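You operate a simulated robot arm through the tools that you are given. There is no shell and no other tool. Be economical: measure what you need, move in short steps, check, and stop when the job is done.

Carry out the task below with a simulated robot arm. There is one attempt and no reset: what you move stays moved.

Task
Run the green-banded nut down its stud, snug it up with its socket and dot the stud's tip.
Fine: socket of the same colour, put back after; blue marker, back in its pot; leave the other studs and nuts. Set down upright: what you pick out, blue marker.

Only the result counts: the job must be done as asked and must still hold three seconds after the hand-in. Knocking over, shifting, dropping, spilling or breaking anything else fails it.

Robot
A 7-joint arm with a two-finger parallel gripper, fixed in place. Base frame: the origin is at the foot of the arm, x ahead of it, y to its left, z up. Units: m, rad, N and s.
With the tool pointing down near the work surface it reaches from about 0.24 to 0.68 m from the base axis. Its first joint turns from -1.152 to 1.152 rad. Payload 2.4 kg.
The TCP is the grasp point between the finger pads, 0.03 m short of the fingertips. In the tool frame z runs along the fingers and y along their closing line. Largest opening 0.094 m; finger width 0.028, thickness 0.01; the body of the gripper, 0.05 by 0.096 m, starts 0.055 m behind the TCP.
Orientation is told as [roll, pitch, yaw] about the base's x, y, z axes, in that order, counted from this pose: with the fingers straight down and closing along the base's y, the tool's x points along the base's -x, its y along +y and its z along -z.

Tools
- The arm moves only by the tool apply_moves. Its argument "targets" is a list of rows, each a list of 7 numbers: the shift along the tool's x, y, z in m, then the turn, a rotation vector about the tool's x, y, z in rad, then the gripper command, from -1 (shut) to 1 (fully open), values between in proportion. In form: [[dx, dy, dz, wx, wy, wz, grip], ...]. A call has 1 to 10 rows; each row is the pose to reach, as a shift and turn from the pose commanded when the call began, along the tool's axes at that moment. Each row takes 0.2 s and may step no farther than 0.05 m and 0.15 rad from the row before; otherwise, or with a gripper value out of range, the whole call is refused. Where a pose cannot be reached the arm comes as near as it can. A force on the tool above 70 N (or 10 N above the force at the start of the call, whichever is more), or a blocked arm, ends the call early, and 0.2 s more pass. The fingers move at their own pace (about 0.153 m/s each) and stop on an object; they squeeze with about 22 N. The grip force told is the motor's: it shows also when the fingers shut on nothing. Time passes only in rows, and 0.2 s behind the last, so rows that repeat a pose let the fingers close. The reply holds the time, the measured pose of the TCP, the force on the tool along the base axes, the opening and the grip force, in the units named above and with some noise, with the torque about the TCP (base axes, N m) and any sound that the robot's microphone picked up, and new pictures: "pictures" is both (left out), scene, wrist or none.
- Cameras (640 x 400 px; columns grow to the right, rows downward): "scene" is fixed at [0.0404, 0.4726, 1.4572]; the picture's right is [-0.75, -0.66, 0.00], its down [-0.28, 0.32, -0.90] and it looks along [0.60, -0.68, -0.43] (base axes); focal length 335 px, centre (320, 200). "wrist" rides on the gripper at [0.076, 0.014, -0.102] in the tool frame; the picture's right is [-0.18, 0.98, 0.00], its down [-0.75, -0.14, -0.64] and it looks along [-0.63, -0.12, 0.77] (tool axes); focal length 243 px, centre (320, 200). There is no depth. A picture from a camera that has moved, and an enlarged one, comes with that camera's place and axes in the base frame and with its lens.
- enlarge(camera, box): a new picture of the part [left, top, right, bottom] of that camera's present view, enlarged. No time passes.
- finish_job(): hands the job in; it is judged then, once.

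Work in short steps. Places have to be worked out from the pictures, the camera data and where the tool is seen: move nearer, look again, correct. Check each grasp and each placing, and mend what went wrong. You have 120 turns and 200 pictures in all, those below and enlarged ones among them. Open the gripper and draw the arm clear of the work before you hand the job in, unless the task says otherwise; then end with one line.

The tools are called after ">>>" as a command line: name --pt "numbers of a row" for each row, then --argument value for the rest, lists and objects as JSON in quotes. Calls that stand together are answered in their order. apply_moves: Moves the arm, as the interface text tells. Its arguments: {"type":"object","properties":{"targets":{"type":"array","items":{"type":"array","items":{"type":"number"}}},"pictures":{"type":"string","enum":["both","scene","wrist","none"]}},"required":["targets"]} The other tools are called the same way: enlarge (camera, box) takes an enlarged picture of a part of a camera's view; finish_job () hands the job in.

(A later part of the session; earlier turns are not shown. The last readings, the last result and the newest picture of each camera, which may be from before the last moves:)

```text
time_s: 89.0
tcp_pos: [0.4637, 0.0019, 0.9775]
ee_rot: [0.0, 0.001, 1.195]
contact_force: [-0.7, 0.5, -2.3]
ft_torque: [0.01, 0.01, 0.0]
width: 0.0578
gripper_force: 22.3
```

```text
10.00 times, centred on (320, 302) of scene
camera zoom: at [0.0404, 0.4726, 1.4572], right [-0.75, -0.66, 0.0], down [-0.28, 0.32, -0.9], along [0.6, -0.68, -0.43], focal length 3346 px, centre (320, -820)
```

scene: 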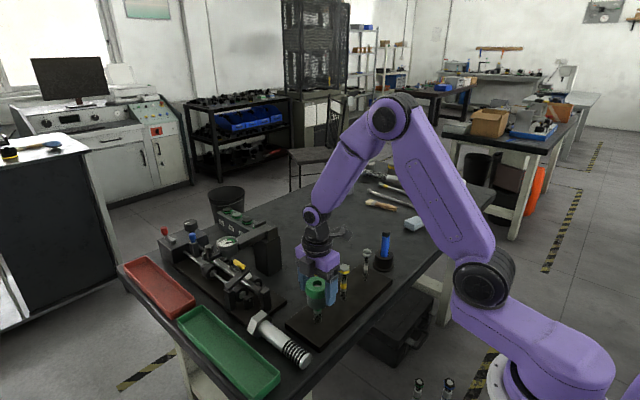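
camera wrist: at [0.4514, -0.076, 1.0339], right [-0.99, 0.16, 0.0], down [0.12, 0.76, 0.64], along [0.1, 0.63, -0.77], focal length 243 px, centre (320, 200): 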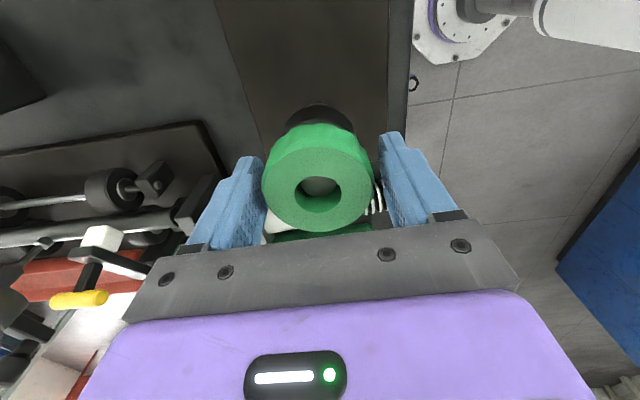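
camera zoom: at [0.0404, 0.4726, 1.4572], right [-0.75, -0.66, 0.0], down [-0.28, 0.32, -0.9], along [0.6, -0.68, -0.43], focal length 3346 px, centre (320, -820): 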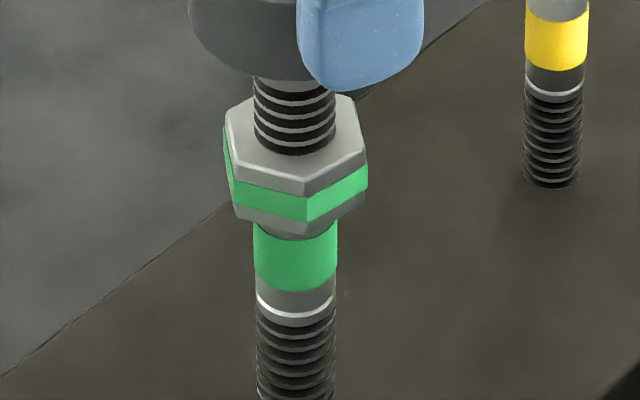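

The nut did turn about 10° further clockwise, so it is being tightened. I reseat the socket (lower, release to settle, regrip) and turn a longer stretch.

>>> apply_moves --pt "0 0 0.02 0 0 0 -1" --pt "0 0 0.035 0 0 0 -1" --pt "0 0 0.045 0 0 0 -1" --pt "0 0 0.045 0 0 0 0.5" --pt "0 0 0.045 0 0 0 0.5" --pt "0 0 0.06 0 0 0 0.5" --pt "0 0 0.06 0 0 0 -1" --pt "0 0 0.06 0 0 0 -1" --pt "0 0 0.06 0 0 0 -1" --pictures "scene"

>>> enlarge --camera "scene" --box '[280, 250, 360, 330]'

```text
time_s: 91.0
tcp_pos: [0.466, 0.002, 0.9174]
ee_rot: [-0.001, 0.001, 1.196]
contact_force: [-0.1, -3.7, 16.2]
ft_torque: [-0.05, 0.18, 0.02]
width: 0.0579
gripper_force: 21.7
```

scene: 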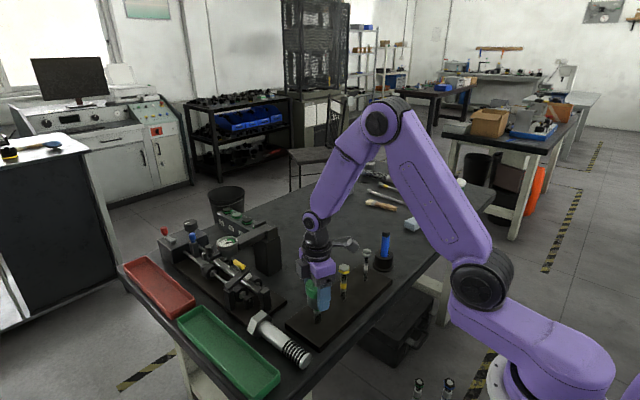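

```text
5.00 times, centred on (320, 290) of scene
camera zoom: at [0.0402, 0.4725, 1.4572], right [-0.75, -0.66, 0.0], down [-0.28, 0.32, -0.9], along [0.6, -0.68, -0.43], focal length 1673 px, centre (320, -250)
```

zoom: 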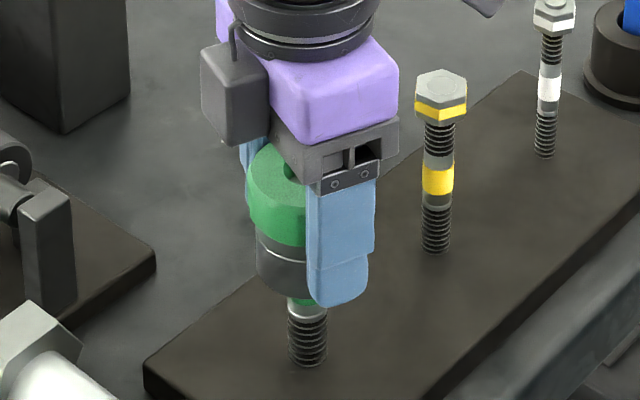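

Home again. I relieve the axial load slightly and turn on, reading torque each 0.15 rad.

>>> apply_moves --pt "0 0 -0.0012 0 0 0.05 -1" --pt "0 0 -0.0012 0 0 0.1 -1" --pictures "none"

>>> apply_moves --pt "0 0 0 0 0 0.15 -1" --pictures "none"

>>> apply_moves --pt "0 0 0 0 0 0.15 -1" --pictures "none"

>>> apply_moves --pt "0 0 0 0 0 0.15 -1" --pictures "none"

>>> apply_moves --pt "0 0 0 0 0 0.15 -1" --pt "0 0 0 0 0 0.3 -1" --pt "0 0 0 0 0 0.45 -1" --pictures "none"

```text
time_s: 91.6
tcp_pos: [0.4654, 0.0006, 0.9174]
ee_rot: [-0.002, -0.003, 1.097]
contact_force: [8.9, -0.9, -3.7]
ft_torque: [0.0, -0.12, 0.1]
width: 0.0577
gripper_force: 22.3
```

```text
time_s: 92.0
tcp_pos: [0.4644, 0.0006, 0.9183]
ee_rot: [-0.002, -0.002, 0.945]
contact_force: [9.8, -4.1, -0.9]
ft_torque: [-0.07, -0.15, 0.2]
width: 0.0578
gripper_force: 22.0
```

```text
time_s: 92.4
tcp_pos: [0.4653, 0.0013, 0.9187]
ee_rot: [-0.001, -0.002, 0.791]
contact_force: [8.5, -6.6, 2.8]
ft_torque: [-0.06, -0.08, 0.21]
width: 0.0578
gripper_force: 21.7
```

```text
time_s: 92.8
tcp_pos: [0.4646, 0.0005, 0.9173]
ee_rot: [-0.001, 0.001, 0.642]
contact_force: [7.5, -10.3, -1.0]
ft_torque: [-0.14, -0.16, 0.16]
width: 0.057
gripper_force: 22.4
```

```text
time_s: 93.6
tcp_pos: [0.4638, -0.0003, 0.9183]
ee_rot: [0.0, 0.002, 0.193]
contact_force: [4.9, -9.3, 0.7]
ft_torque: [-0.11, -0.07, 0.15]
width: 0.0577
gripper_force: 21.8
```

Torque plateaus near 0.15–0.2 N m over 1 rad. I lift once more to see how far the nut turned in this stretch.

>>> apply_moves --pt "0 0 -0.02 0 0 0 -1" --pt "0 0 -0.04 0 0 0 -1" --pt "0 0 -0.06 0 0 0 -1" --pictures "none"

>>> enlarge --camera "scene" --box '[300, 282, 340, 322]'

```text
time_s: 94.4
tcp_pos: [0.4652, 0.0014, 0.9781]
ee_rot: [0.001, 0.001, 0.196]
contact_force: [0.8, 0.2, -2.6]
ft_torque: [-0.01, -0.01, -0.02]
width: 0.0573
gripper_force: 21.7
```

```text
10.00 times, centred on (320, 302) of scene
camera zoom: at [0.0404, 0.4726, 1.4572], right [-0.75, -0.66, 0.0], down [-0.28, 0.32, -0.9], along [0.6, -0.68, -0.43], focal length 3346 px, centre (320, -820)
```

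zoom: 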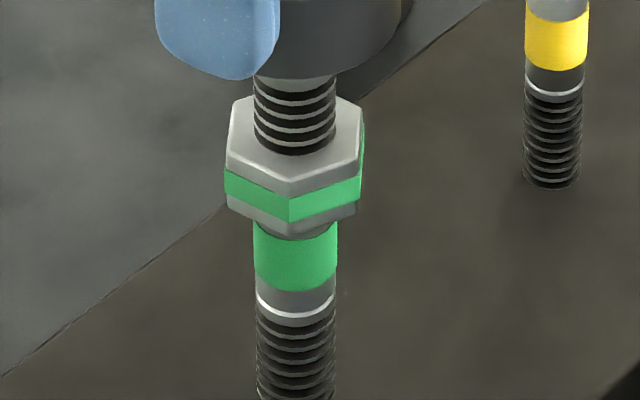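

The nut turned another ~13° while the fingers slid for the rest, so it is near tight for this grip. I reseat the socket with a settled, load-free grip and give it another firm sweep.

>>> apply_moves --pt "0 0 0.02 0 0 0 -1" --pt "0 0 0.035 0 0 0 -1" --pt "0 0 0.045 0 0 0 -1" --pt "0 0 0.045 0 0 0 0.4" --pt "0 0 0.058 0 0 0 0.4" --pt "0 0 0.058 0 0 0 0.4" --pt "0 0 0.058 0 0 0 0.4" --pt "0 0 0.058 0 0 0 -1" --pt "0 0 0.058 0 0 0 -1" --pt "0 0 0.058 0 0 0 -1" --pictures "wrist"

>>> apply_moves --pt "0 0 0 0 0 0.15 -1" --pt "0 0 0 0 0 0.3 -1" --pt "0 0 0 0 0 0.45 -1" --pt "0 0 0 0 0 0.6 -1" --pt "0 0 0 0 0 0.75 -1" --pt "0 0 0 0 0 0.9 -1" --pictures "wrist"

```text
time_s: 96.6
tcp_pos: [0.4634, 0.0009, 0.9212]
ee_rot: [0.0, 0.001, 0.197]
contact_force: [0.0, -0.7, -0.1]
ft_torque: [0.03, 0.05, 0.03]
width: 0.0579
gripper_force: 22.4
camera wrist: at [0.3868, -0.0007, 1.025], right [-0.01, 1.0, 0.0], down [0.77, 0.01, 0.64], along [0.64, 0.01, -0.77], focal length 243 px, centre (320, 200)
```

wrist: 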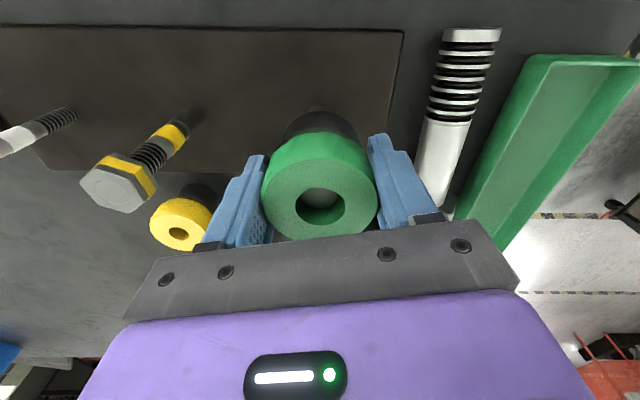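

```text
time_s: 98.0
tcp_pos: [0.4643, 0.0001, 0.9188]
ee_rot: [0.001, 0.0, -0.709]
contact_force: [0.8, -7.2, -4.5]
ft_torque: [-0.09, -0.07, 0.18]
width: 0.0573
gripper_force: 22.4
camera wrist: at [0.4161, 0.0602, 1.0236], right [0.78, 0.63, 0.0], down [0.48, -0.6, 0.64], along [0.4, -0.5, -0.77], focal length 243 px, centre (320, 200)
```

wrist: 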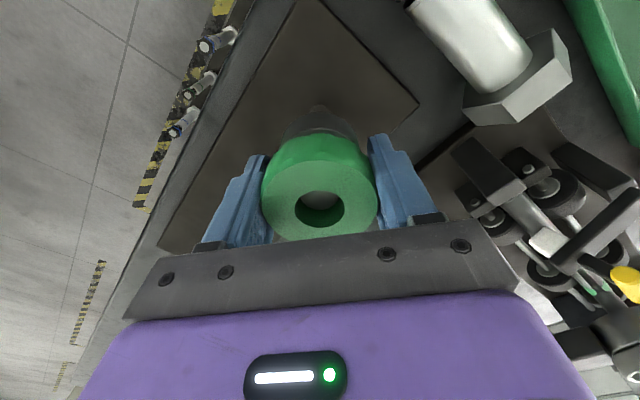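

I look at the collar's surface marks to tell whether the fingers slide on it.

>>> enlarge --camera "wrist" --box '[250, 100, 390, 250]'

>>> apply_moves --pt "0 0 0 0 0 0.1 -1" --pt "0 0 0 0 0 0.2 -1" --pt "0 0 0 0 0 0.3 -1" --pictures "none"

>>> enlarge --camera "wrist" --box '[250, 100, 390, 250]'

```text
2.67 times, centred on (320, 175) of wrist
camera zoom: at [0.4161, 0.0602, 1.0236], right [0.78, 0.63, 0.0], down [0.48, -0.6, 0.64], along [0.4, -0.5, -0.77], focal length 647 px, centre (320, 267)
```

zoom: 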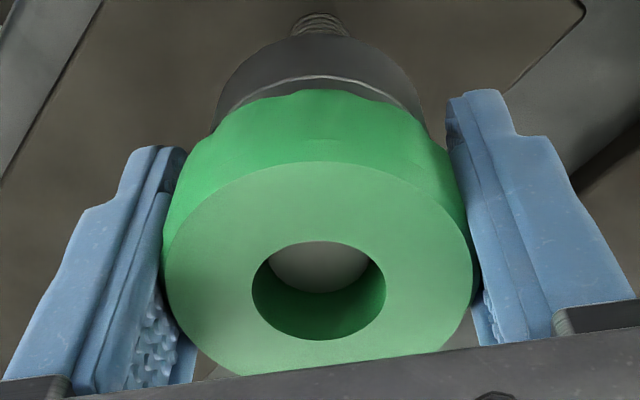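

```text
time_s: 98.8
tcp_pos: [0.4648, 0.0016, 0.9204]
ee_rot: [-0.001, 0.003, -1.008]
contact_force: [-6.5, -5.0, 1.6]
ft_torque: [-0.11, 0.05, 0.11]
width: 0.0576
gripper_force: 21.9
```

```text
2.67 times, centred on (320, 175) of wrist
camera zoom: at [0.4357, 0.0723, 1.0243], right [0.93, 0.37, 0.0], down [0.28, -0.71, 0.64], along [0.24, -0.6, -0.77], focal length 647 px, centre (320, 267)
```

zoom: 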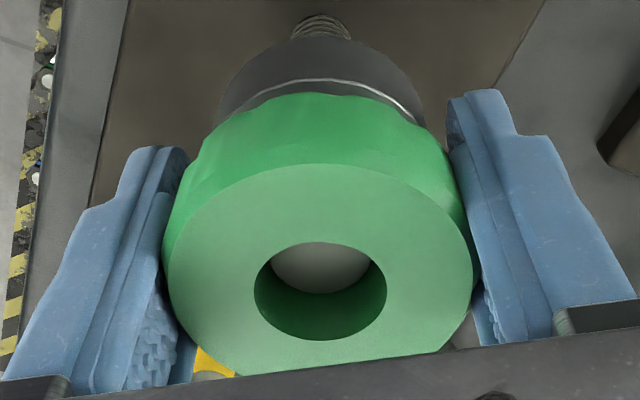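

>>> enlarge --camera "wrist" --box '[285, 115, 355, 165]'

>>> apply_moves --pt "0 0 0 0 0 0.1 -1" --pictures "none"

>>> enlarge --camera "wrist" --box '[285, 115, 355, 165]'

```text
8.00 times, centred on (320, 140) of wrist
camera zoom: at [0.4357, 0.0723, 1.0243], right [0.93, 0.37, 0.0], down [0.28, -0.71, 0.64], along [0.24, -0.6, -0.77], focal length 1941 px, centre (320, 680)
```

zoom: 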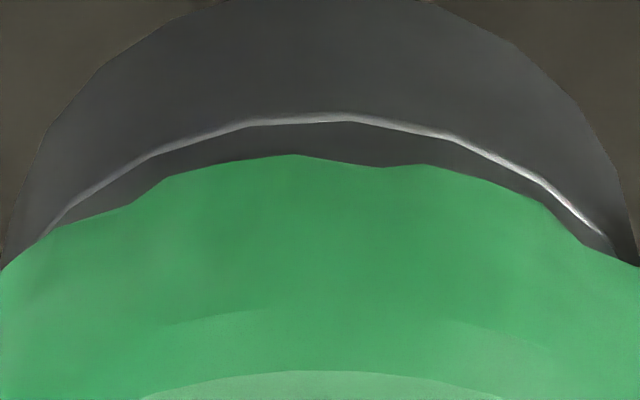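

```text
time_s: 99.2
tcp_pos: [0.4663, 0.0006, 0.9205]
ee_rot: [-0.001, -0.001, -1.107]
contact_force: [-7.2, -7.1, 1.5]
ft_torque: [-0.1, 0.06, 0.14]
width: 0.0577
gripper_force: 21.5
```

```text
8.00 times, centred on (320, 140) of wrist
camera zoom: at [0.4431, 0.0746, 1.0242], right [0.96, 0.28, 0.0], down [0.21, -0.74, 0.64], along [0.18, -0.62, -0.77], focal length 1941 px, centre (320, 680)
```

zoom: 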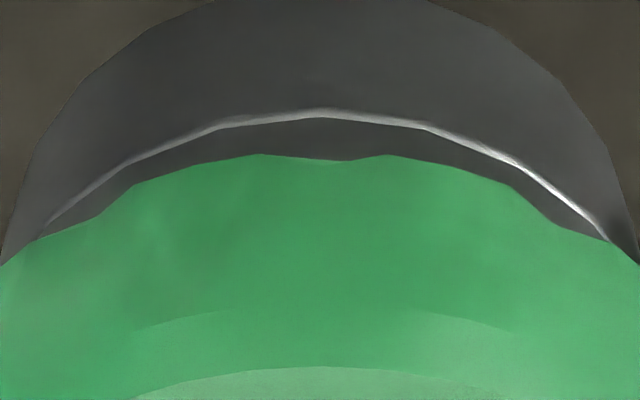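

The scallop moved about as much as the tool turned: the fingers slide on the collar, so the nut is tight to about the grip's slip torque. I lift once more to see whether the nut still advanced in this last 1.3 rad.

>>> apply_moves --pt "0 0 -0.02 0 0 0 -1" --pt "0 0 -0.04 0 0 0 -1" --pt "0 0 -0.06 0 0 0 -1" --pictures "none"

>>> enlarge --camera "scene" --box '[300, 282, 340, 322]'

```text
time_s: 100.0
tcp_pos: [0.4661, 0.0022, 0.9816]
ee_rot: [-0.001, -0.001, -1.103]
contact_force: [0.9, 0.5, -2.2]
ft_torque: [-0.02, 0.0, -0.02]
width: 0.0576
gripper_force: 22.2
```

```text
10.00 times, centred on (320, 302) of scene
camera zoom: at [0.0405, 0.4726, 1.4572], right [-0.75, -0.66, 0.0], down [-0.28, 0.32, -0.9], along [0.6, -0.68, -0.43], focal length 3346 px, centre (320, -820)
```

zoom: 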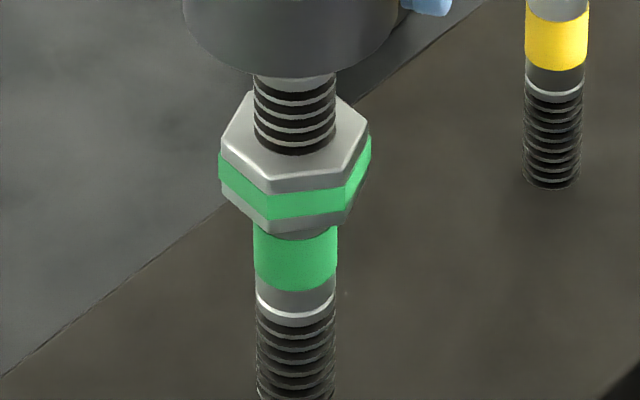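

The nut advanced only ~16° more over 75° of turning, fingers sliding: it is snug at the grip's limit. Now I carry the socket back to its place, turning back to yaw 0 on the way.

>>> apply_moves --pt "0 0 -0.02 0 0 0 -1" --pt "0 0 -0.04 0 0 -0.1 -1" --pt "-0.02 0.018 -0.04 0 0 -0.225 -1" --pt "-0.04 0.036 -0.04 0 0 -0.35 -1" --pt "-0.06 0.054 -0.04 0 0 -0.475 -1" --pt "-0.08 0.072 -0.04 0 0 -0.6 -1" --pt "-0.1 0.09 -0.04 0 0 -0.725 -1" --pt "-0.12 0.108 -0.04 0 0 -0.85 -1" --pt "-0.14 0.126 -0.04 0 0 -0.975 -1" --pt "-0.1486 0.1334 -0.04 0 0 -1.103 -1"

```text
time_s: 102.2
tcp_pos: [0.6514, -0.071, 1.0211]
ee_rot: [0.001, 0.001, 0.003]
contact_force: [-0.3, 0.1, -3.9]
ft_torque: [-0.01, -0.02, 0.0]
width: 0.0577
gripper_force: 21.5
camera wrist: at [0.5753, -0.057, 1.1248], right [0.18, 0.98, 0.0], down [0.75, -0.14, 0.64], along [0.63, -0.12, -0.77], focal length 243 px, centre (320, 200)
```

scene: 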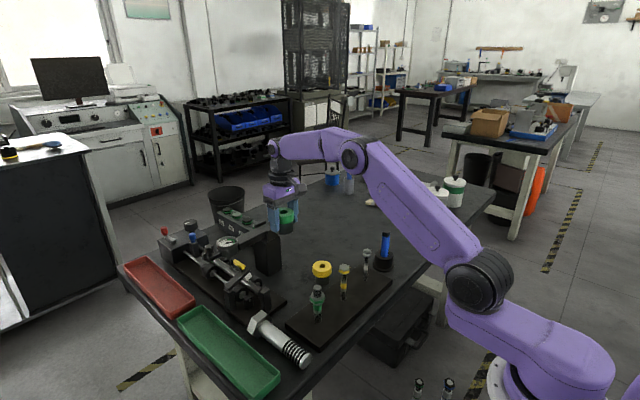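
wrist: 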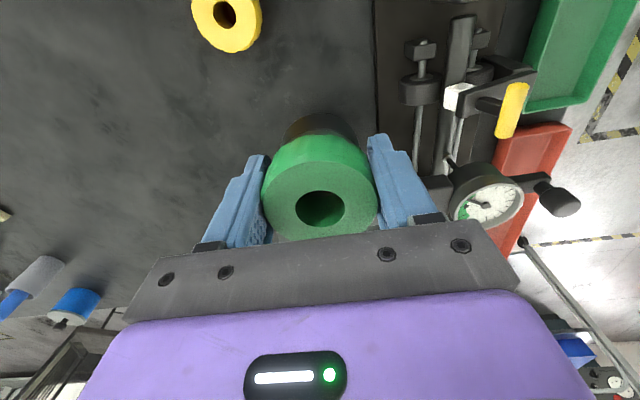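

Exactly above its original spot. I lower it to just above the table, then feel for contact.

>>> apply_moves --pt "0 0 0.045 0 0 0 -1" --pt "0 0 0.09 0 0 0 -1" --pt "0 0 0.13 0 0 0 -1" --pt "0 0 0.16 0 0 0 -1" --pt "0 0 0.171 0 0 0 -1" --pictures "none"

>>> apply_moves --pt "0 0 0.003 0 0 0 -1" --pt "0 0 0.006 0 0 0 -1" --pt "0 0 0.008 0 0 0 -1" --pictures "scene"

>>> enlarge --camera "scene" --box '[250, 230, 350, 300]'

```text
time_s: 103.4
tcp_pos: [0.6513, -0.0714, 0.8529]
ee_rot: [-0.002, -0.001, 0.001]
contact_force: [-0.9, -1.3, -2.7]
ft_torque: [0.03, 0.01, -0.02]
width: 0.0577
gripper_force: 21.7
```

```text
time_s: 104.2
tcp_pos: [0.6505, -0.0709, 0.8431]
ee_rot: [-0.001, 0.001, 0.001]
contact_force: [-0.3, 0.7, -2.9]
ft_torque: [0.04, -0.03, 0.01]
width: 0.0576
gripper_force: 22.6
```

scene: 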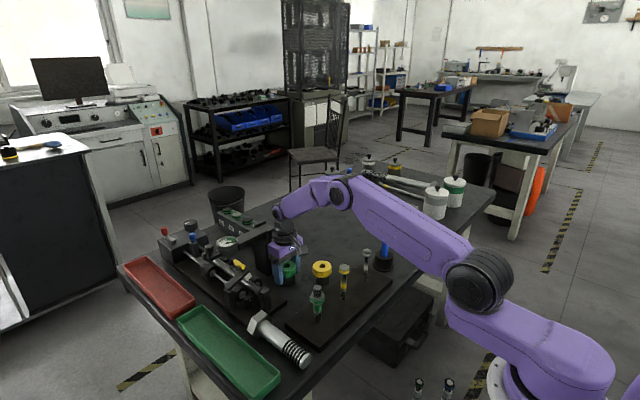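

```text
5.71 times, centred on (300, 265) of scene
camera zoom: at [0.0405, 0.4726, 1.4572], right [-0.75, -0.66, 0.0], down [-0.28, 0.32, -0.9], along [0.6, -0.68, -0.43], focal length 1912 px, centre (434, -171)
```

zoom: 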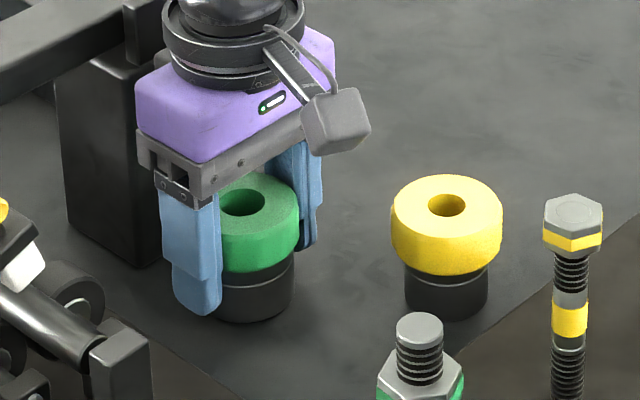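

No contact yet (force unchanged). I go down a few more millimetres in small steps.

>>> apply_moves --pt "0 0 0.001 0 0 0 -1" --pt "0 0 0.002 0 0 0 -1" --pictures "none"

>>> apply_moves --pt "0 0 0.001 0 0 0 -1" --pt "0 0 0.0015 0 0 0 -1" --pictures "none"

```text
time_s: 104.8
tcp_pos: [0.6519, -0.0717, 0.8424]
ee_rot: [0.0, 0.0, 0.001]
contact_force: [-2.9, -0.2, 6.3]
ft_torque: [0.02, 0.39, 0.0]
width: 0.0578
gripper_force: 22.1
```

```text
time_s: 105.4
tcp_pos: [0.6525, -0.0702, 0.8396]
ee_rot: [0.0, -0.006, -0.001]
contact_force: [-1.4, 2.6, 15.2]
ft_torque: [0.09, 0.0, -0.1]
width: 0.0579
gripper_force: 21.9
```

Contact with the table (+15 N). I open gently.

>>> apply_moves --pt "0 0 -0.001 0 0 0 0.4" --pt "0 0 -0.001 0 0 0 0.7" --pt "0 0 -0.02 0 0 0 0.8" --pt "0 0 -0.06 0 0 0 0.8" --pt "0 0 -0.1 0 0 0 0.8" --pt "0 0 -0.14 0 0 0 1"

>>> enlarge --camera "scene" --box '[250, 220, 410, 330]'

```text
time_s: 106.8
tcp_pos: [0.6519, -0.0702, 0.979]
ee_rot: [0.002, 0.0, 0.0]
contact_force: [0.2, 1.3, 0.5]
ft_torque: [0.0, 0.02, 0.03]
width: 0.0938
gripper_force: 0.2
camera wrist: at [0.5746, -0.0565, 1.0826], right [0.18, 0.98, 0.0], down [0.75, -0.14, 0.64], along [0.63, -0.12, -0.77], focal length 243 px, centre (320, 200)
```

scene: 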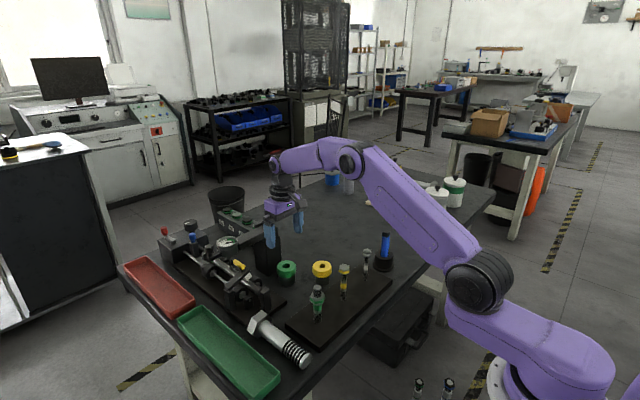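
wrist: 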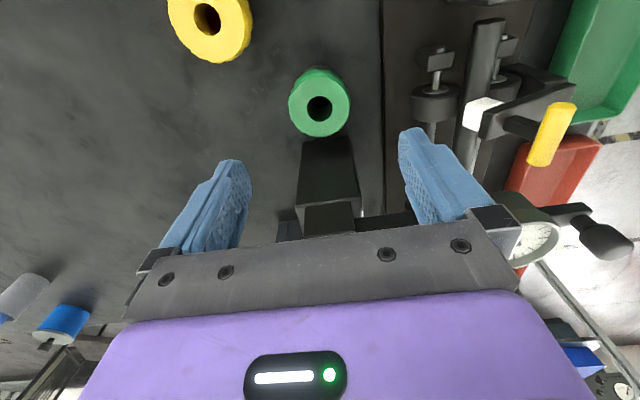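

```text
3.64 times, centred on (330, 275) of scene
camera zoom: at [0.0404, 0.4726, 1.4572], right [-0.75, -0.66, 0.0], down [-0.28, 0.32, -0.9], along [0.6, -0.68, -0.43], focal length 1217 px, centre (284, -73)
```

zoom: 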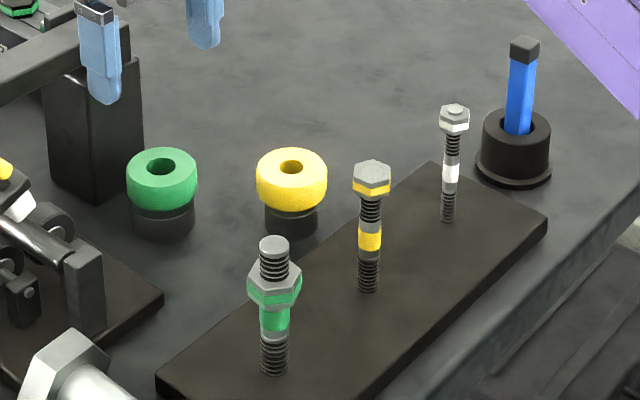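

Socket stands upright in its place. Next I go above the marker pot.

>>> apply_moves --pt "0.02 -0.03 -0.03 0 0 0 1" --pt "0.042 -0.068 -0.05 0 0 0 1" --pt "0.063 -0.103 -0.05 0 0 0 1" --pt "0.084 -0.138 -0.05 0 0 0 1" --pt "0.105 -0.173 -0.05 0 0 0 1" --pt "0.126 -0.208 -0.05 0 0 0 1" --pt "0.147 -0.243 -0.05 0 0 0 1" --pt "0.167 -0.275 -0.05 0 0 0 1"

>>> enlarge --camera "scene" --box '[350, 210, 430, 280]'

```text
time_s: 108.6
tcp_pos: [0.4828, -0.3485, 1.0278]
ee_rot: [0.0, 0.0, -0.001]
contact_force: [1.4, -1.2, -0.4]
ft_torque: [0.0, -0.01, 0.04]
width: 0.0942
gripper_force: 0.1
camera wrist: at [0.4061, -0.334, 1.1309], right [0.18, 0.98, 0.0], down [0.75, -0.14, 0.64], along [0.63, -0.12, -0.77], focal length 243 px, centre (320, 200)
```

scene: 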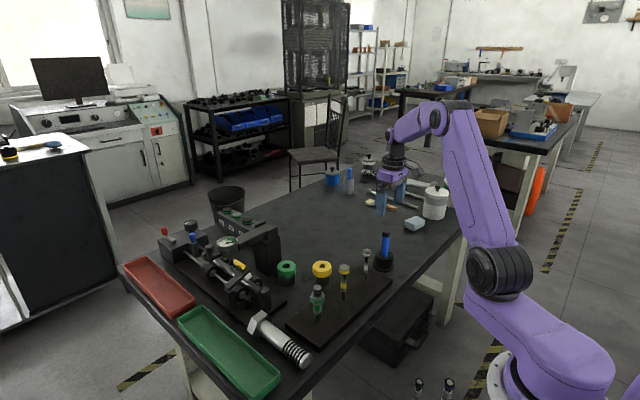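
wrist: 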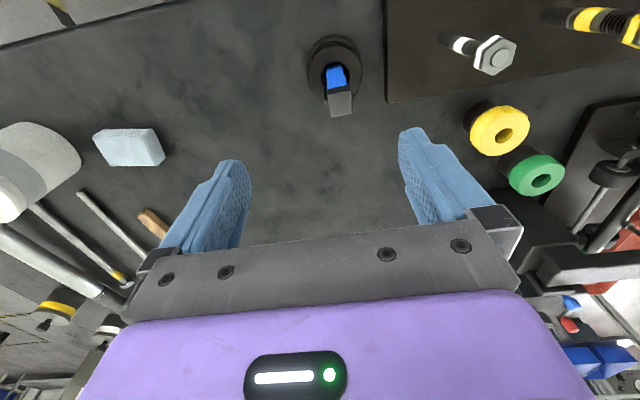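

```text
5.71 times, centred on (390, 245) of scene
camera zoom: at [0.0404, 0.4727, 1.4572], right [-0.75, -0.66, 0.0], down [-0.28, 0.32, -0.9], along [0.6, -0.68, -0.43], focal length 1912 px, centre (-80, -57)
```

zoom: 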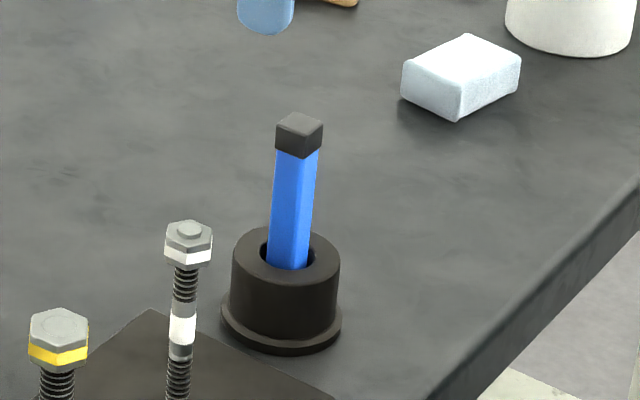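

The marker stands upright at about (0.477, -0.330), top at z≈0.925, faces along the base axes. I centre over it and lower to just above its top.

>>> apply_moves --pt "0.003 0.01 0.02 0 0 0 0.6" --pt "0.006 0.0185 0.045 0 0 0 0.4" --pt "0.006 0.0185 0.058 0 0 0 0.3" --pt "0.006 0.0185 0.058 0 0 0 0.3"

```text
time_s: 109.6
tcp_pos: [0.4779, -0.3288, 0.9692]
ee_rot: [-0.001, 0.0, -0.001]
contact_force: [-1.3, 0.5, 0.8]
ft_torque: [-0.02, 0.02, 0.0]
width: 0.0612
gripper_force: 0.0
camera wrist: at [0.4015, -0.3144, 1.0741], right [0.18, 0.98, 0.0], down [0.75, -0.14, 0.64], along [0.63, -0.12, -0.77], focal length 243 px, centre (320, 200)
```

scene: 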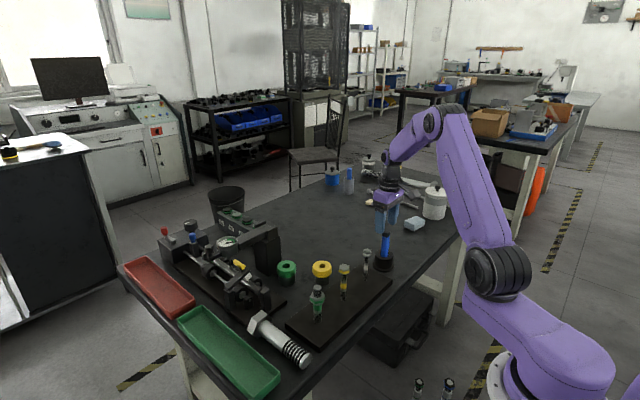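
wrist: 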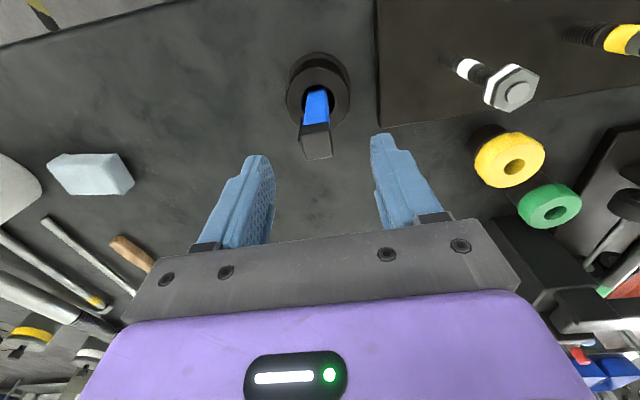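

Well aligned. I descend around the marker and close.

>>> apply_moves --pt "0 0 0.03 0 0 0 0.3" --pt "0 0 0.06 0 0 0 0.3" --pt "0 0 0.081 0 0 0 0.3" --pt "0 0 0.081 0 0 0 0.0" --pt "0 0 0.081 0 0 0 -1" --pt "0 0 0.081 0 0 0 -1" --pt "0 0 0.081 0 0 0 -1"

>>> enlarge --camera "scene" --box '[350, 210, 430, 280]'

```text
time_s: 111.2
tcp_pos: [0.4777, -0.3287, 0.8889]
ee_rot: [0.0, 0.002, 0.001]
contact_force: [-0.2, 0.2, 0.8]
ft_torque: [-0.01, 0.02, 0.0]
width: 0.0214
gripper_force: 21.9
camera wrist: at [0.4007, -0.3152, 0.9931], right [0.18, 0.98, 0.0], down [0.75, -0.14, 0.64], along [0.63, -0.12, -0.77], focal length 243 px, centre (320, 200)
```

scene: 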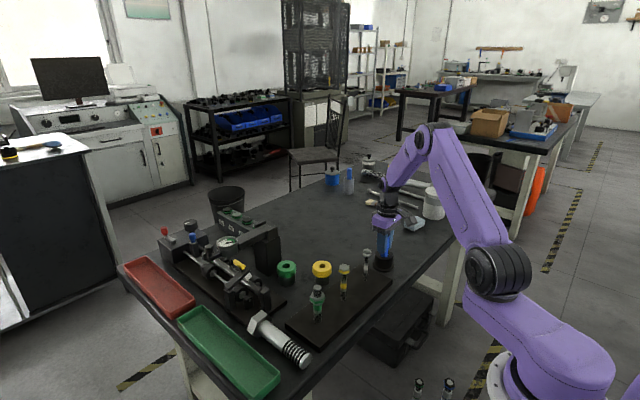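
wrist: 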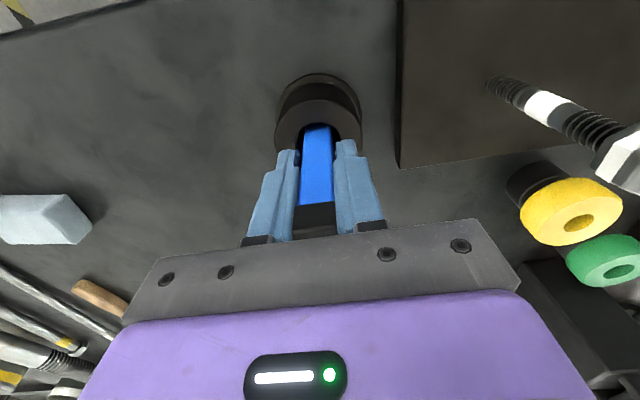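

```text
5.71 times, centred on (390, 245) of scene
camera zoom: at [0.0404, 0.4726, 1.4572], right [-0.75, -0.66, 0.0], down [-0.28, 0.32, -0.9], along [0.6, -0.68, -0.43], focal length 1912 px, centre (-80, -57)
```

zoom: 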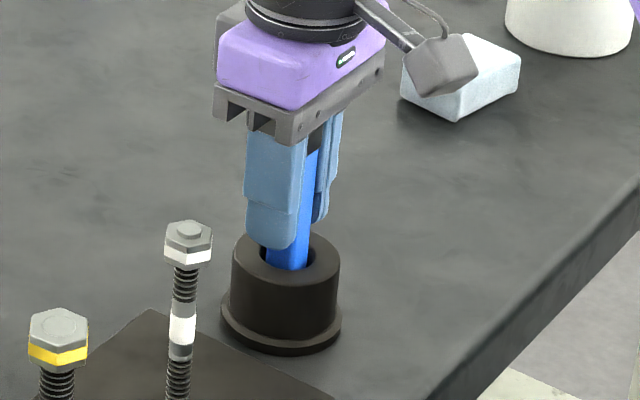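

Gripped at 0.021 m (home TCP 0.4775, -0.329, 0.889). I lift straight up and look at the marker's lower end.

>>> apply_moves --pt "0 0 -0.03 0 0 0 -1" --pt "0 0 -0.07 0 0 0 -1" --pt "0 0 -0.11 0 0 0 -1" --pt "0 0 -0.15 0 0 0 -1" --pt "0 0 -0.17 0 0 0 -1" --pictures "scene"

>>> enlarge --camera "scene" --box '[350, 170, 430, 280]'

```text
time_s: 112.4
tcp_pos: [0.4769, -0.3268, 1.0589]
ee_rot: [0.0, -0.001, -0.001]
contact_force: [0.8, 0.0, -1.2]
ft_torque: [0.03, -0.02, 0.02]
width: 0.0214
gripper_force: 21.8
```

scene: 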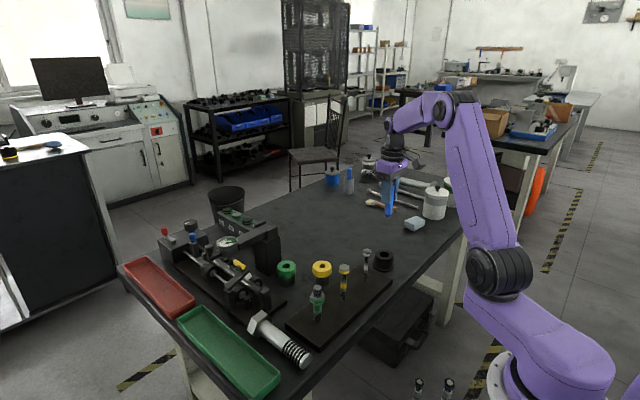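

```text
3.64 times, centred on (390, 225) of scene
camera zoom: at [0.0404, 0.4726, 1.4572], right [-0.75, -0.66, 0.0], down [-0.28, 0.32, -0.9], along [0.6, -0.68, -0.43], focal length 1217 px, centre (66, 109)
```

zoom: 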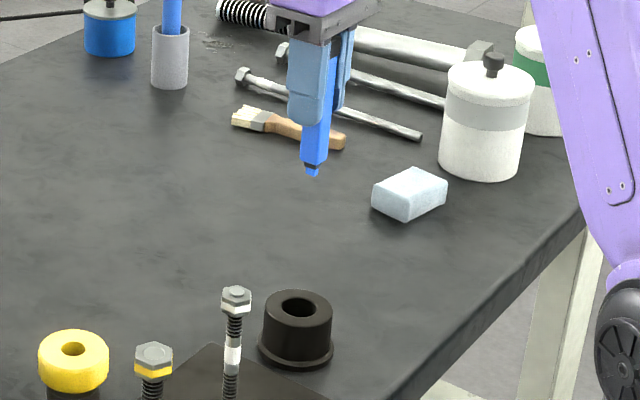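

The nib is at the bottom, about 0.081 m below the TCP. I carry it over the green stud's tip at (0.466, 0.000).

>>> apply_moves --pt "0.001 0.035 0 0 0 0 -1" --pt "0.003 0.08 0 0 0 0 -1" --pt "0.005 0.125 0 0 0 0 -1" --pt "0.006 0.17 0 0 0 0 -1" --pt "0.008 0.215 0 0 0 0 -1" --pt "0.009 0.26 0 0 0 0 -1" --pt "0.01 0.3 0 0 0 0 -1" --pt "0.0105 0.327 0 0 0 0 -1" --pt "0.0105 0.327 0.02 0 0 0 -1"

>>> enlarge --camera "scene" --box '[280, 235, 360, 315]'

>>> enlarge --camera "wrist" --box '[270, 80, 370, 200]'

```text
time_s: 114.4
tcp_pos: [0.4688, -0.0003, 1.0397]
ee_rot: [0.0, -0.001, 0.0]
contact_force: [0.3, 0.8, -0.5]
ft_torque: [0.01, 0.01, 0.02]
width: 0.0191
gripper_force: 22.3
camera wrist: at [0.3913, 0.0142, 1.1435], right [0.18, 0.98, 0.0], down [0.75, -0.14, 0.64], along [0.63, -0.12, -0.77], focal length 243 px, centre (320, 200)
```

scene: 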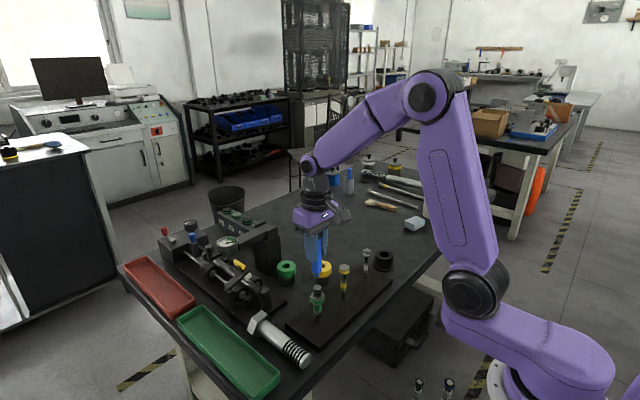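
wrist: 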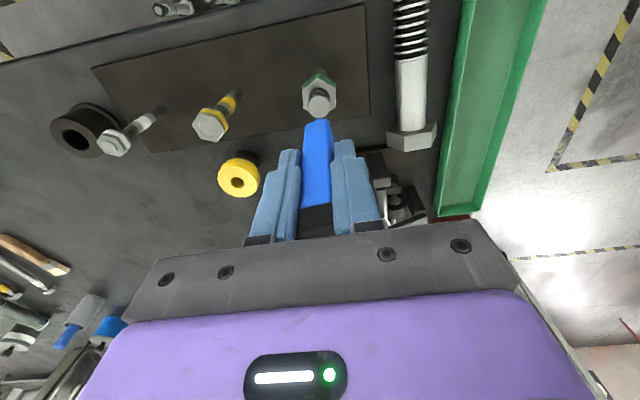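

```text
5.00 times, centred on (320, 275) of scene
camera zoom: at [0.0404, 0.4726, 1.4572], right [-0.75, -0.66, 0.0], down [-0.28, 0.32, -0.9], along [0.6, -0.68, -0.43], focal length 1673 px, centre (320, -175)
```

zoom: 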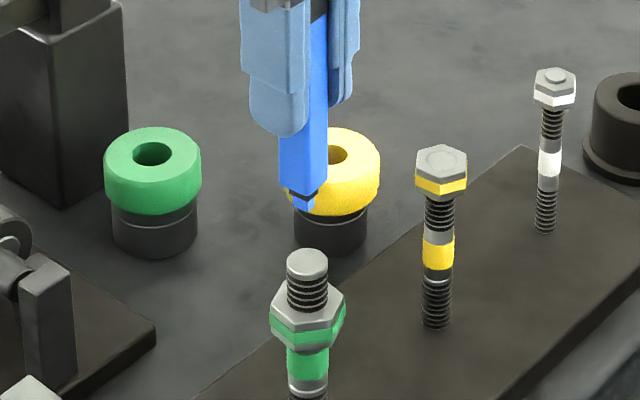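

```text
3.33 times, centred on (320, 140) of wrist
camera zoom: at [0.3913, 0.0142, 1.1435], right [0.18, 0.98, 0.0], down [0.75, -0.14, 0.64], along [0.63, -0.12, -0.77], focal length 809 px, centre (320, 400)
```

zoom: 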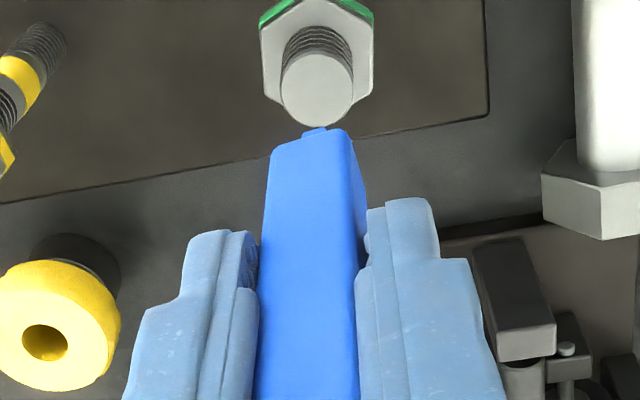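

Nib is about 2.5 mm too far in x and 31 mm above the tip. I correct and lower to just above the tip.

>>> apply_moves --pt "0.0024 0 0.01 0 0 0 -1" --pt "0.0024 0 0.02 0 0 0 -1" --pt "0.0024 0 0.027 0 0 0 -1" --pictures "none"

>>> enlarge --camera "scene" --box '[300, 262, 340, 302]'

>>> enlarge --camera "wrist" --box '[285, 80, 355, 140]'

```text
time_s: 115.2
tcp_pos: [0.4643, -0.0001, 1.0119]
ee_rot: [0.001, 0.0, 0.001]
contact_force: [0.1, 0.5, 0.0]
ft_torque: [-0.03, -0.01, -0.01]
width: 0.0192
gripper_force: 22.0
```

```text
10.00 times, centred on (320, 282) of scene
camera zoom: at [0.0404, 0.4726, 1.4572], right [-0.75, -0.66, 0.0], down [-0.28, 0.32, -0.9], along [0.6, -0.68, -0.43], focal length 3346 px, centre (320, -620)
```

zoom: 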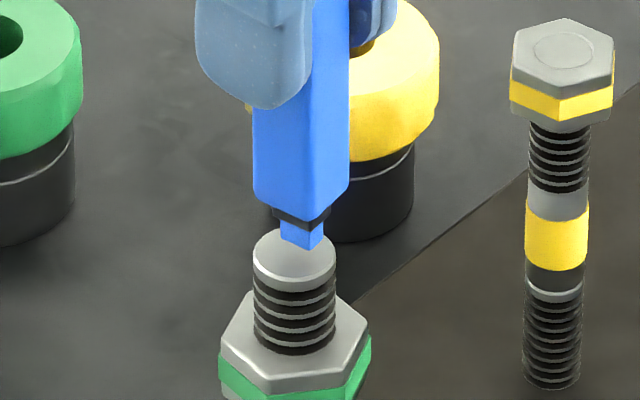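

```text
6.67 times, centred on (320, 110) of wrist
camera zoom: at [0.3881, 0.0129, 1.1157], right [0.18, 0.98, 0.0], down [0.75, -0.14, 0.64], along [0.63, -0.12, -0.77], focal length 1618 px, centre (320, 800)
```

zoom: 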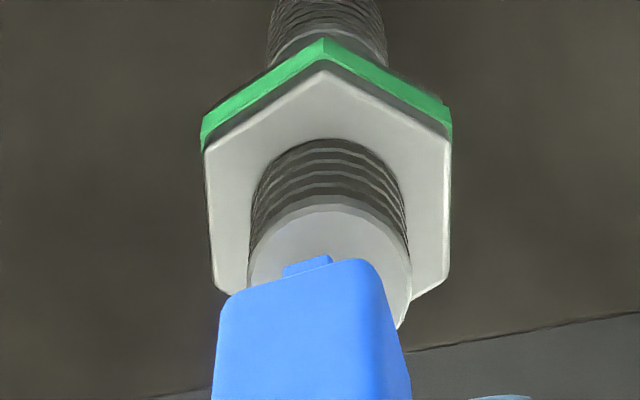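

Nib is just above the tip, about 2 mm to −y of centre. I shift +2 mm in y and lower in millimetre steps until it touches.

>>> apply_moves --pt "0 0.001 0 0 0 0 -1" --pt "0 0.002 0.001 0 0 0 -1" --pt "0 0.002 0.002 0 0 0 -1" --pt "0 0.002 0.003 0 0 0 -1" --pictures "none"

>>> enlarge --camera "scene" --box '[300, 262, 340, 302]'

```text
time_s: 116.2
tcp_pos: [0.4646, 0.0015, 1.0086]
ee_rot: [0.001, -0.001, 0.0]
contact_force: [0.5, 0.5, -0.6]
ft_torque: [0.0, -0.01, 0.01]
width: 0.019
gripper_force: 22.0
```

```text
10.00 times, centred on (320, 282) of scene
camera zoom: at [0.0404, 0.4726, 1.4572], right [-0.75, -0.66, 0.0], down [-0.28, 0.32, -0.9], along [0.6, -0.68, -0.43], focal length 3346 px, centre (320, -620)
```

zoom: 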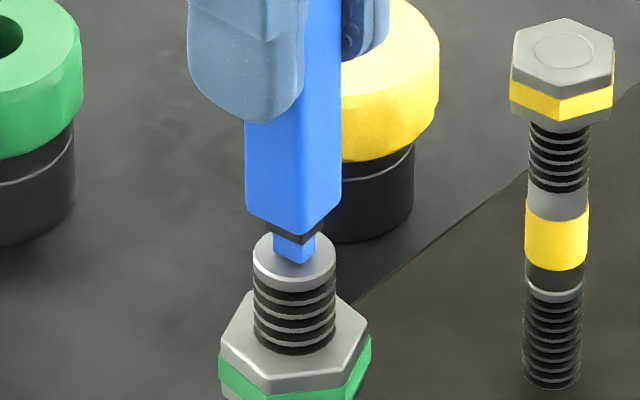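

Centred and almost touching; I continue down by fractions of a millimetre until the force shows contact.

>>> apply_moves --pt "0 0 0.001 0 0 0 -1" --pt "0 0 0.002 0 0 0 -1" --pictures "none"

>>> apply_moves --pt "0 0 0.0005 0 0 0 -1" --pt "0 0 0.001 0 0 0 -1" --pictures "none"

```text
time_s: 116.8
tcp_pos: [0.4658, 0.0006, 1.0075]
ee_rot: [-0.001, 0.0, 0.001]
contact_force: [-5.3, 1.2, 21.5]
ft_torque: [0.16, 0.44, 0.03]
width: 0.0191
gripper_force: 22.2
```

```text
time_s: 117.4
tcp_pos: [0.4659, 0.0009, 1.0062]
ee_rot: [0.0, -0.001, -0.001]
contact_force: [-1.6, -1.1, 19.5]
ft_torque: [-0.15, 0.13, -0.01]
width: 0.0193
gripper_force: 23.0
```

Firm contact (≈20 N). I lift off and check for the dot.

>>> apply_moves --pt "0 0 -0.005 0 0 0 -1" --pt "0 0 -0.03 0 0 0 -1" --pt "0 0 -0.055 0 0 0 -1" --pictures "wrist"

>>> enlarge --camera "scene" --box '[290, 240, 350, 300]'

```text
time_s: 118.2
tcp_pos: [0.4657, 0.0006, 1.0605]
ee_rot: [0.001, 0.0, 0.0]
contact_force: [-0.5, 0.2, -0.2]
ft_torque: [0.01, -0.01, -0.02]
width: 0.019
gripper_force: 22.2
camera wrist: at [0.3887, 0.0157, 1.1639], right [0.18, 0.98, 0.0], down [0.75, -0.14, 0.64], along [0.63, -0.12, -0.77], focal length 243 px, centre (320, 200)
```

wrist: 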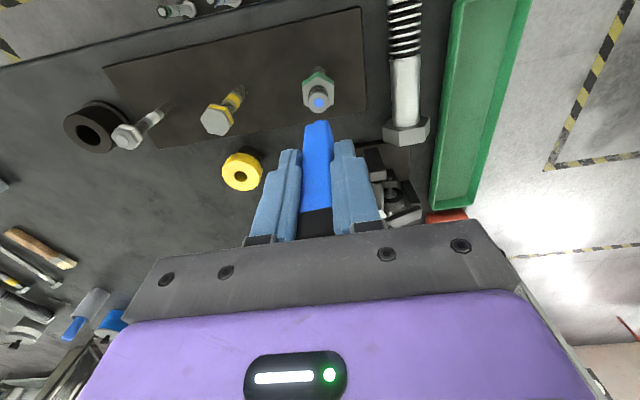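

```text
6.67 times, centred on (320, 270) of scene
camera zoom: at [0.0404, 0.4726, 1.4572], right [-0.75, -0.66, 0.0], down [-0.28, 0.32, -0.9], along [0.6, -0.68, -0.43], focal length 2231 px, centre (320, -267)
```

zoom: 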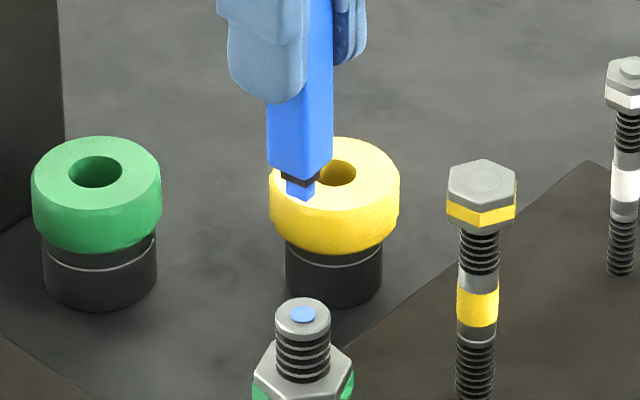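

The blue dot is on the tip. I carry the marker back over its pot.

>>> apply_moves --pt "-0.001 -0.03 0 0 0 0 -1" --pt "-0.002 -0.075 0 0 0 0 -1" --pt "-0.004 -0.12 0 0 0 0 -1" --pt "-0.006 -0.165 0 0 0 0 -1" --pt "-0.008 -0.21 0 0 0 0 -1" --pt "-0.01 -0.255 0 0 0 0 -1" --pt "-0.011 -0.3 0 0 0 0 -1" --pt "-0.0118 -0.3295 0 0 0 0 -1" --pt "-0.0118 -0.3295 0.03 0 0 0 -1" --pt "-0.0118 -0.3295 0.06 0 0 0 -1"

>>> enlarge --camera "scene" --box '[350, 205, 430, 275]'

>>> enlarge --camera "wrist" --box '[260, 60, 380, 160]'

```text
time_s: 120.4
tcp_pos: [0.4772, -0.3294, 1.0029]
ee_rot: [0.0, 0.001, -0.002]
contact_force: [0.1, -0.2, -0.4]
ft_torque: [-0.01, 0.03, 0.01]
width: 0.0187
gripper_force: 21.8
camera wrist: at [0.4004, -0.3154, 1.105], right [0.18, 0.98, 0.0], down [0.75, -0.14, 0.64], along [0.63, -0.12, -0.77], focal length 243 px, centre (320, 200)
```

scene: 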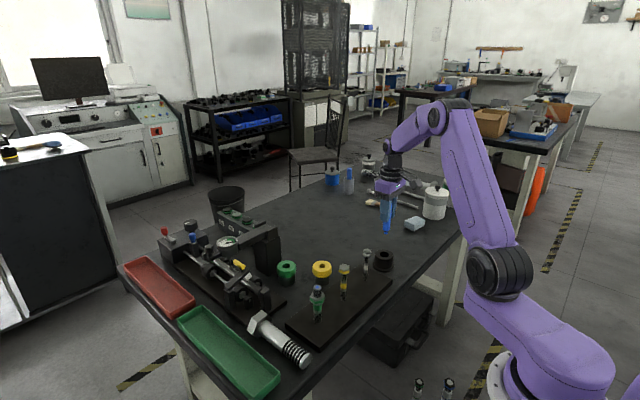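
wrist: 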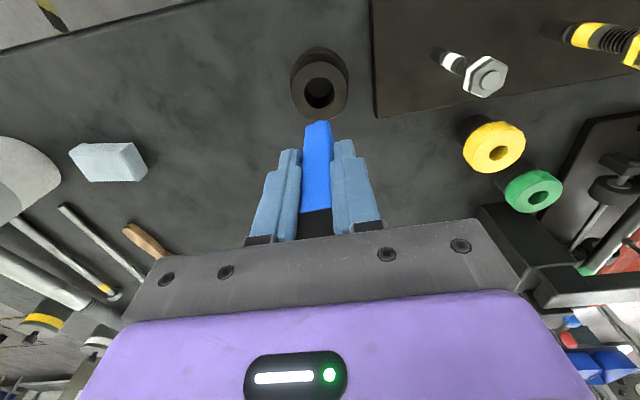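

```text
5.71 times, centred on (390, 240) of scene
camera zoom: at [0.0404, 0.4726, 1.4572], right [-0.75, -0.66, 0.0], down [-0.28, 0.32, -0.9], along [0.6, -0.68, -0.43], focal length 1912 px, centre (-80, -29)
```

zoom: 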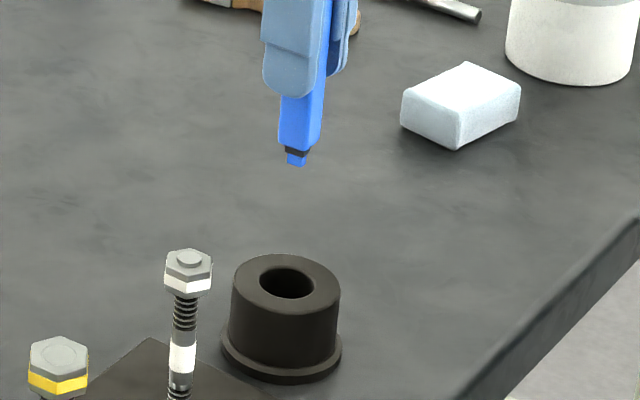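

```text
4.00 times, centred on (320, 110) of wrist
camera zoom: at [0.4004, -0.3154, 1.105], right [0.18, 0.98, 0.0], down [0.75, -0.14, 0.64], along [0.63, -0.12, -0.77], focal length 970 px, centre (320, 560)
```

zoom: 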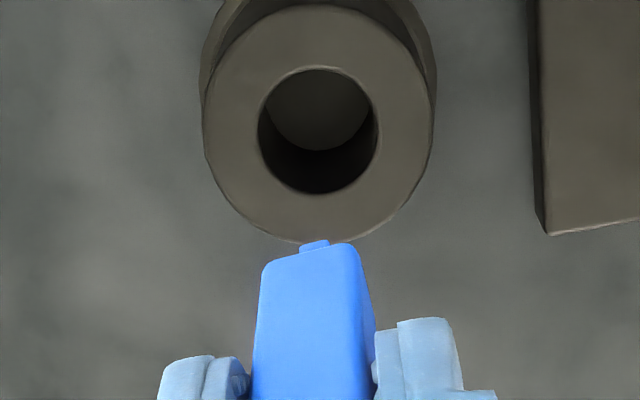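

The nib is aligned with the pot's bore (within ~1 mm, clearance a few mm). I lower it in, watching force.

>>> apply_moves --pt "0 0 0.03 0 0 0 -1" --pt "0 0 0.055 0 0 0 -1" --pt "0 0 0.075 0 0 0 -1" --pt "0 0 0.09 0 0 0 -1" --pt "0 0 0.1 0 0 0 -1" --pictures "wrist"

>>> enlarge --camera "scene" --box '[350, 205, 430, 275]'

```text
time_s: 121.6
tcp_pos: [0.4756, -0.3298, 0.9017]
ee_rot: [-0.002, -0.002, -0.002]
contact_force: [-0.2, 0.3, -1.2]
ft_torque: [0.04, -0.05, -0.01]
width: 0.0187
gripper_force: 22.2
camera wrist: at [0.3992, -0.3153, 1.0055], right [0.18, 0.98, 0.0], down [0.75, -0.14, 0.64], along [0.63, -0.12, -0.77], focal length 243 px, centre (320, 200)
```

wrist: 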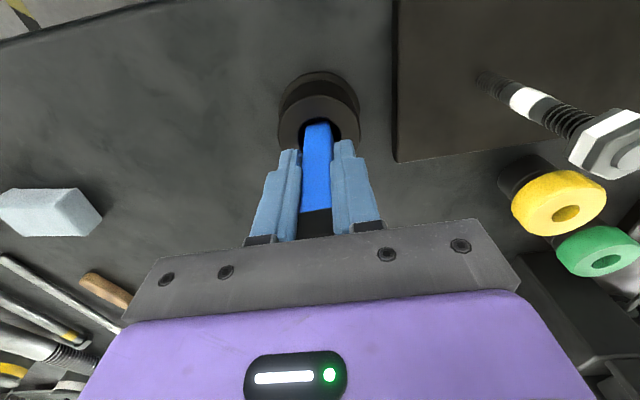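

```text
5.71 times, centred on (390, 240) of scene
camera zoom: at [0.0404, 0.4726, 1.4572], right [-0.75, -0.66, 0.0], down [-0.28, 0.32, -0.9], along [0.6, -0.68, -0.43], focal length 1912 px, centre (-80, -29)
```

zoom: 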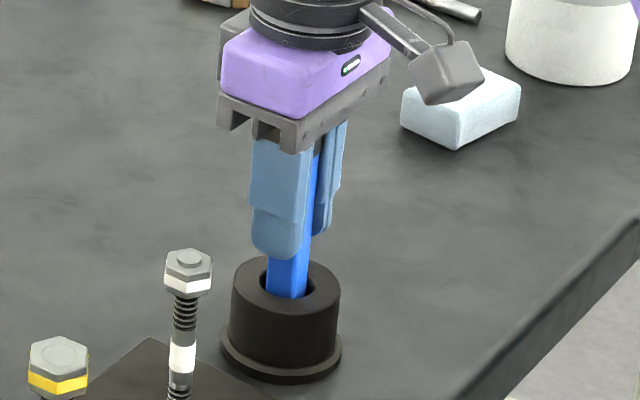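

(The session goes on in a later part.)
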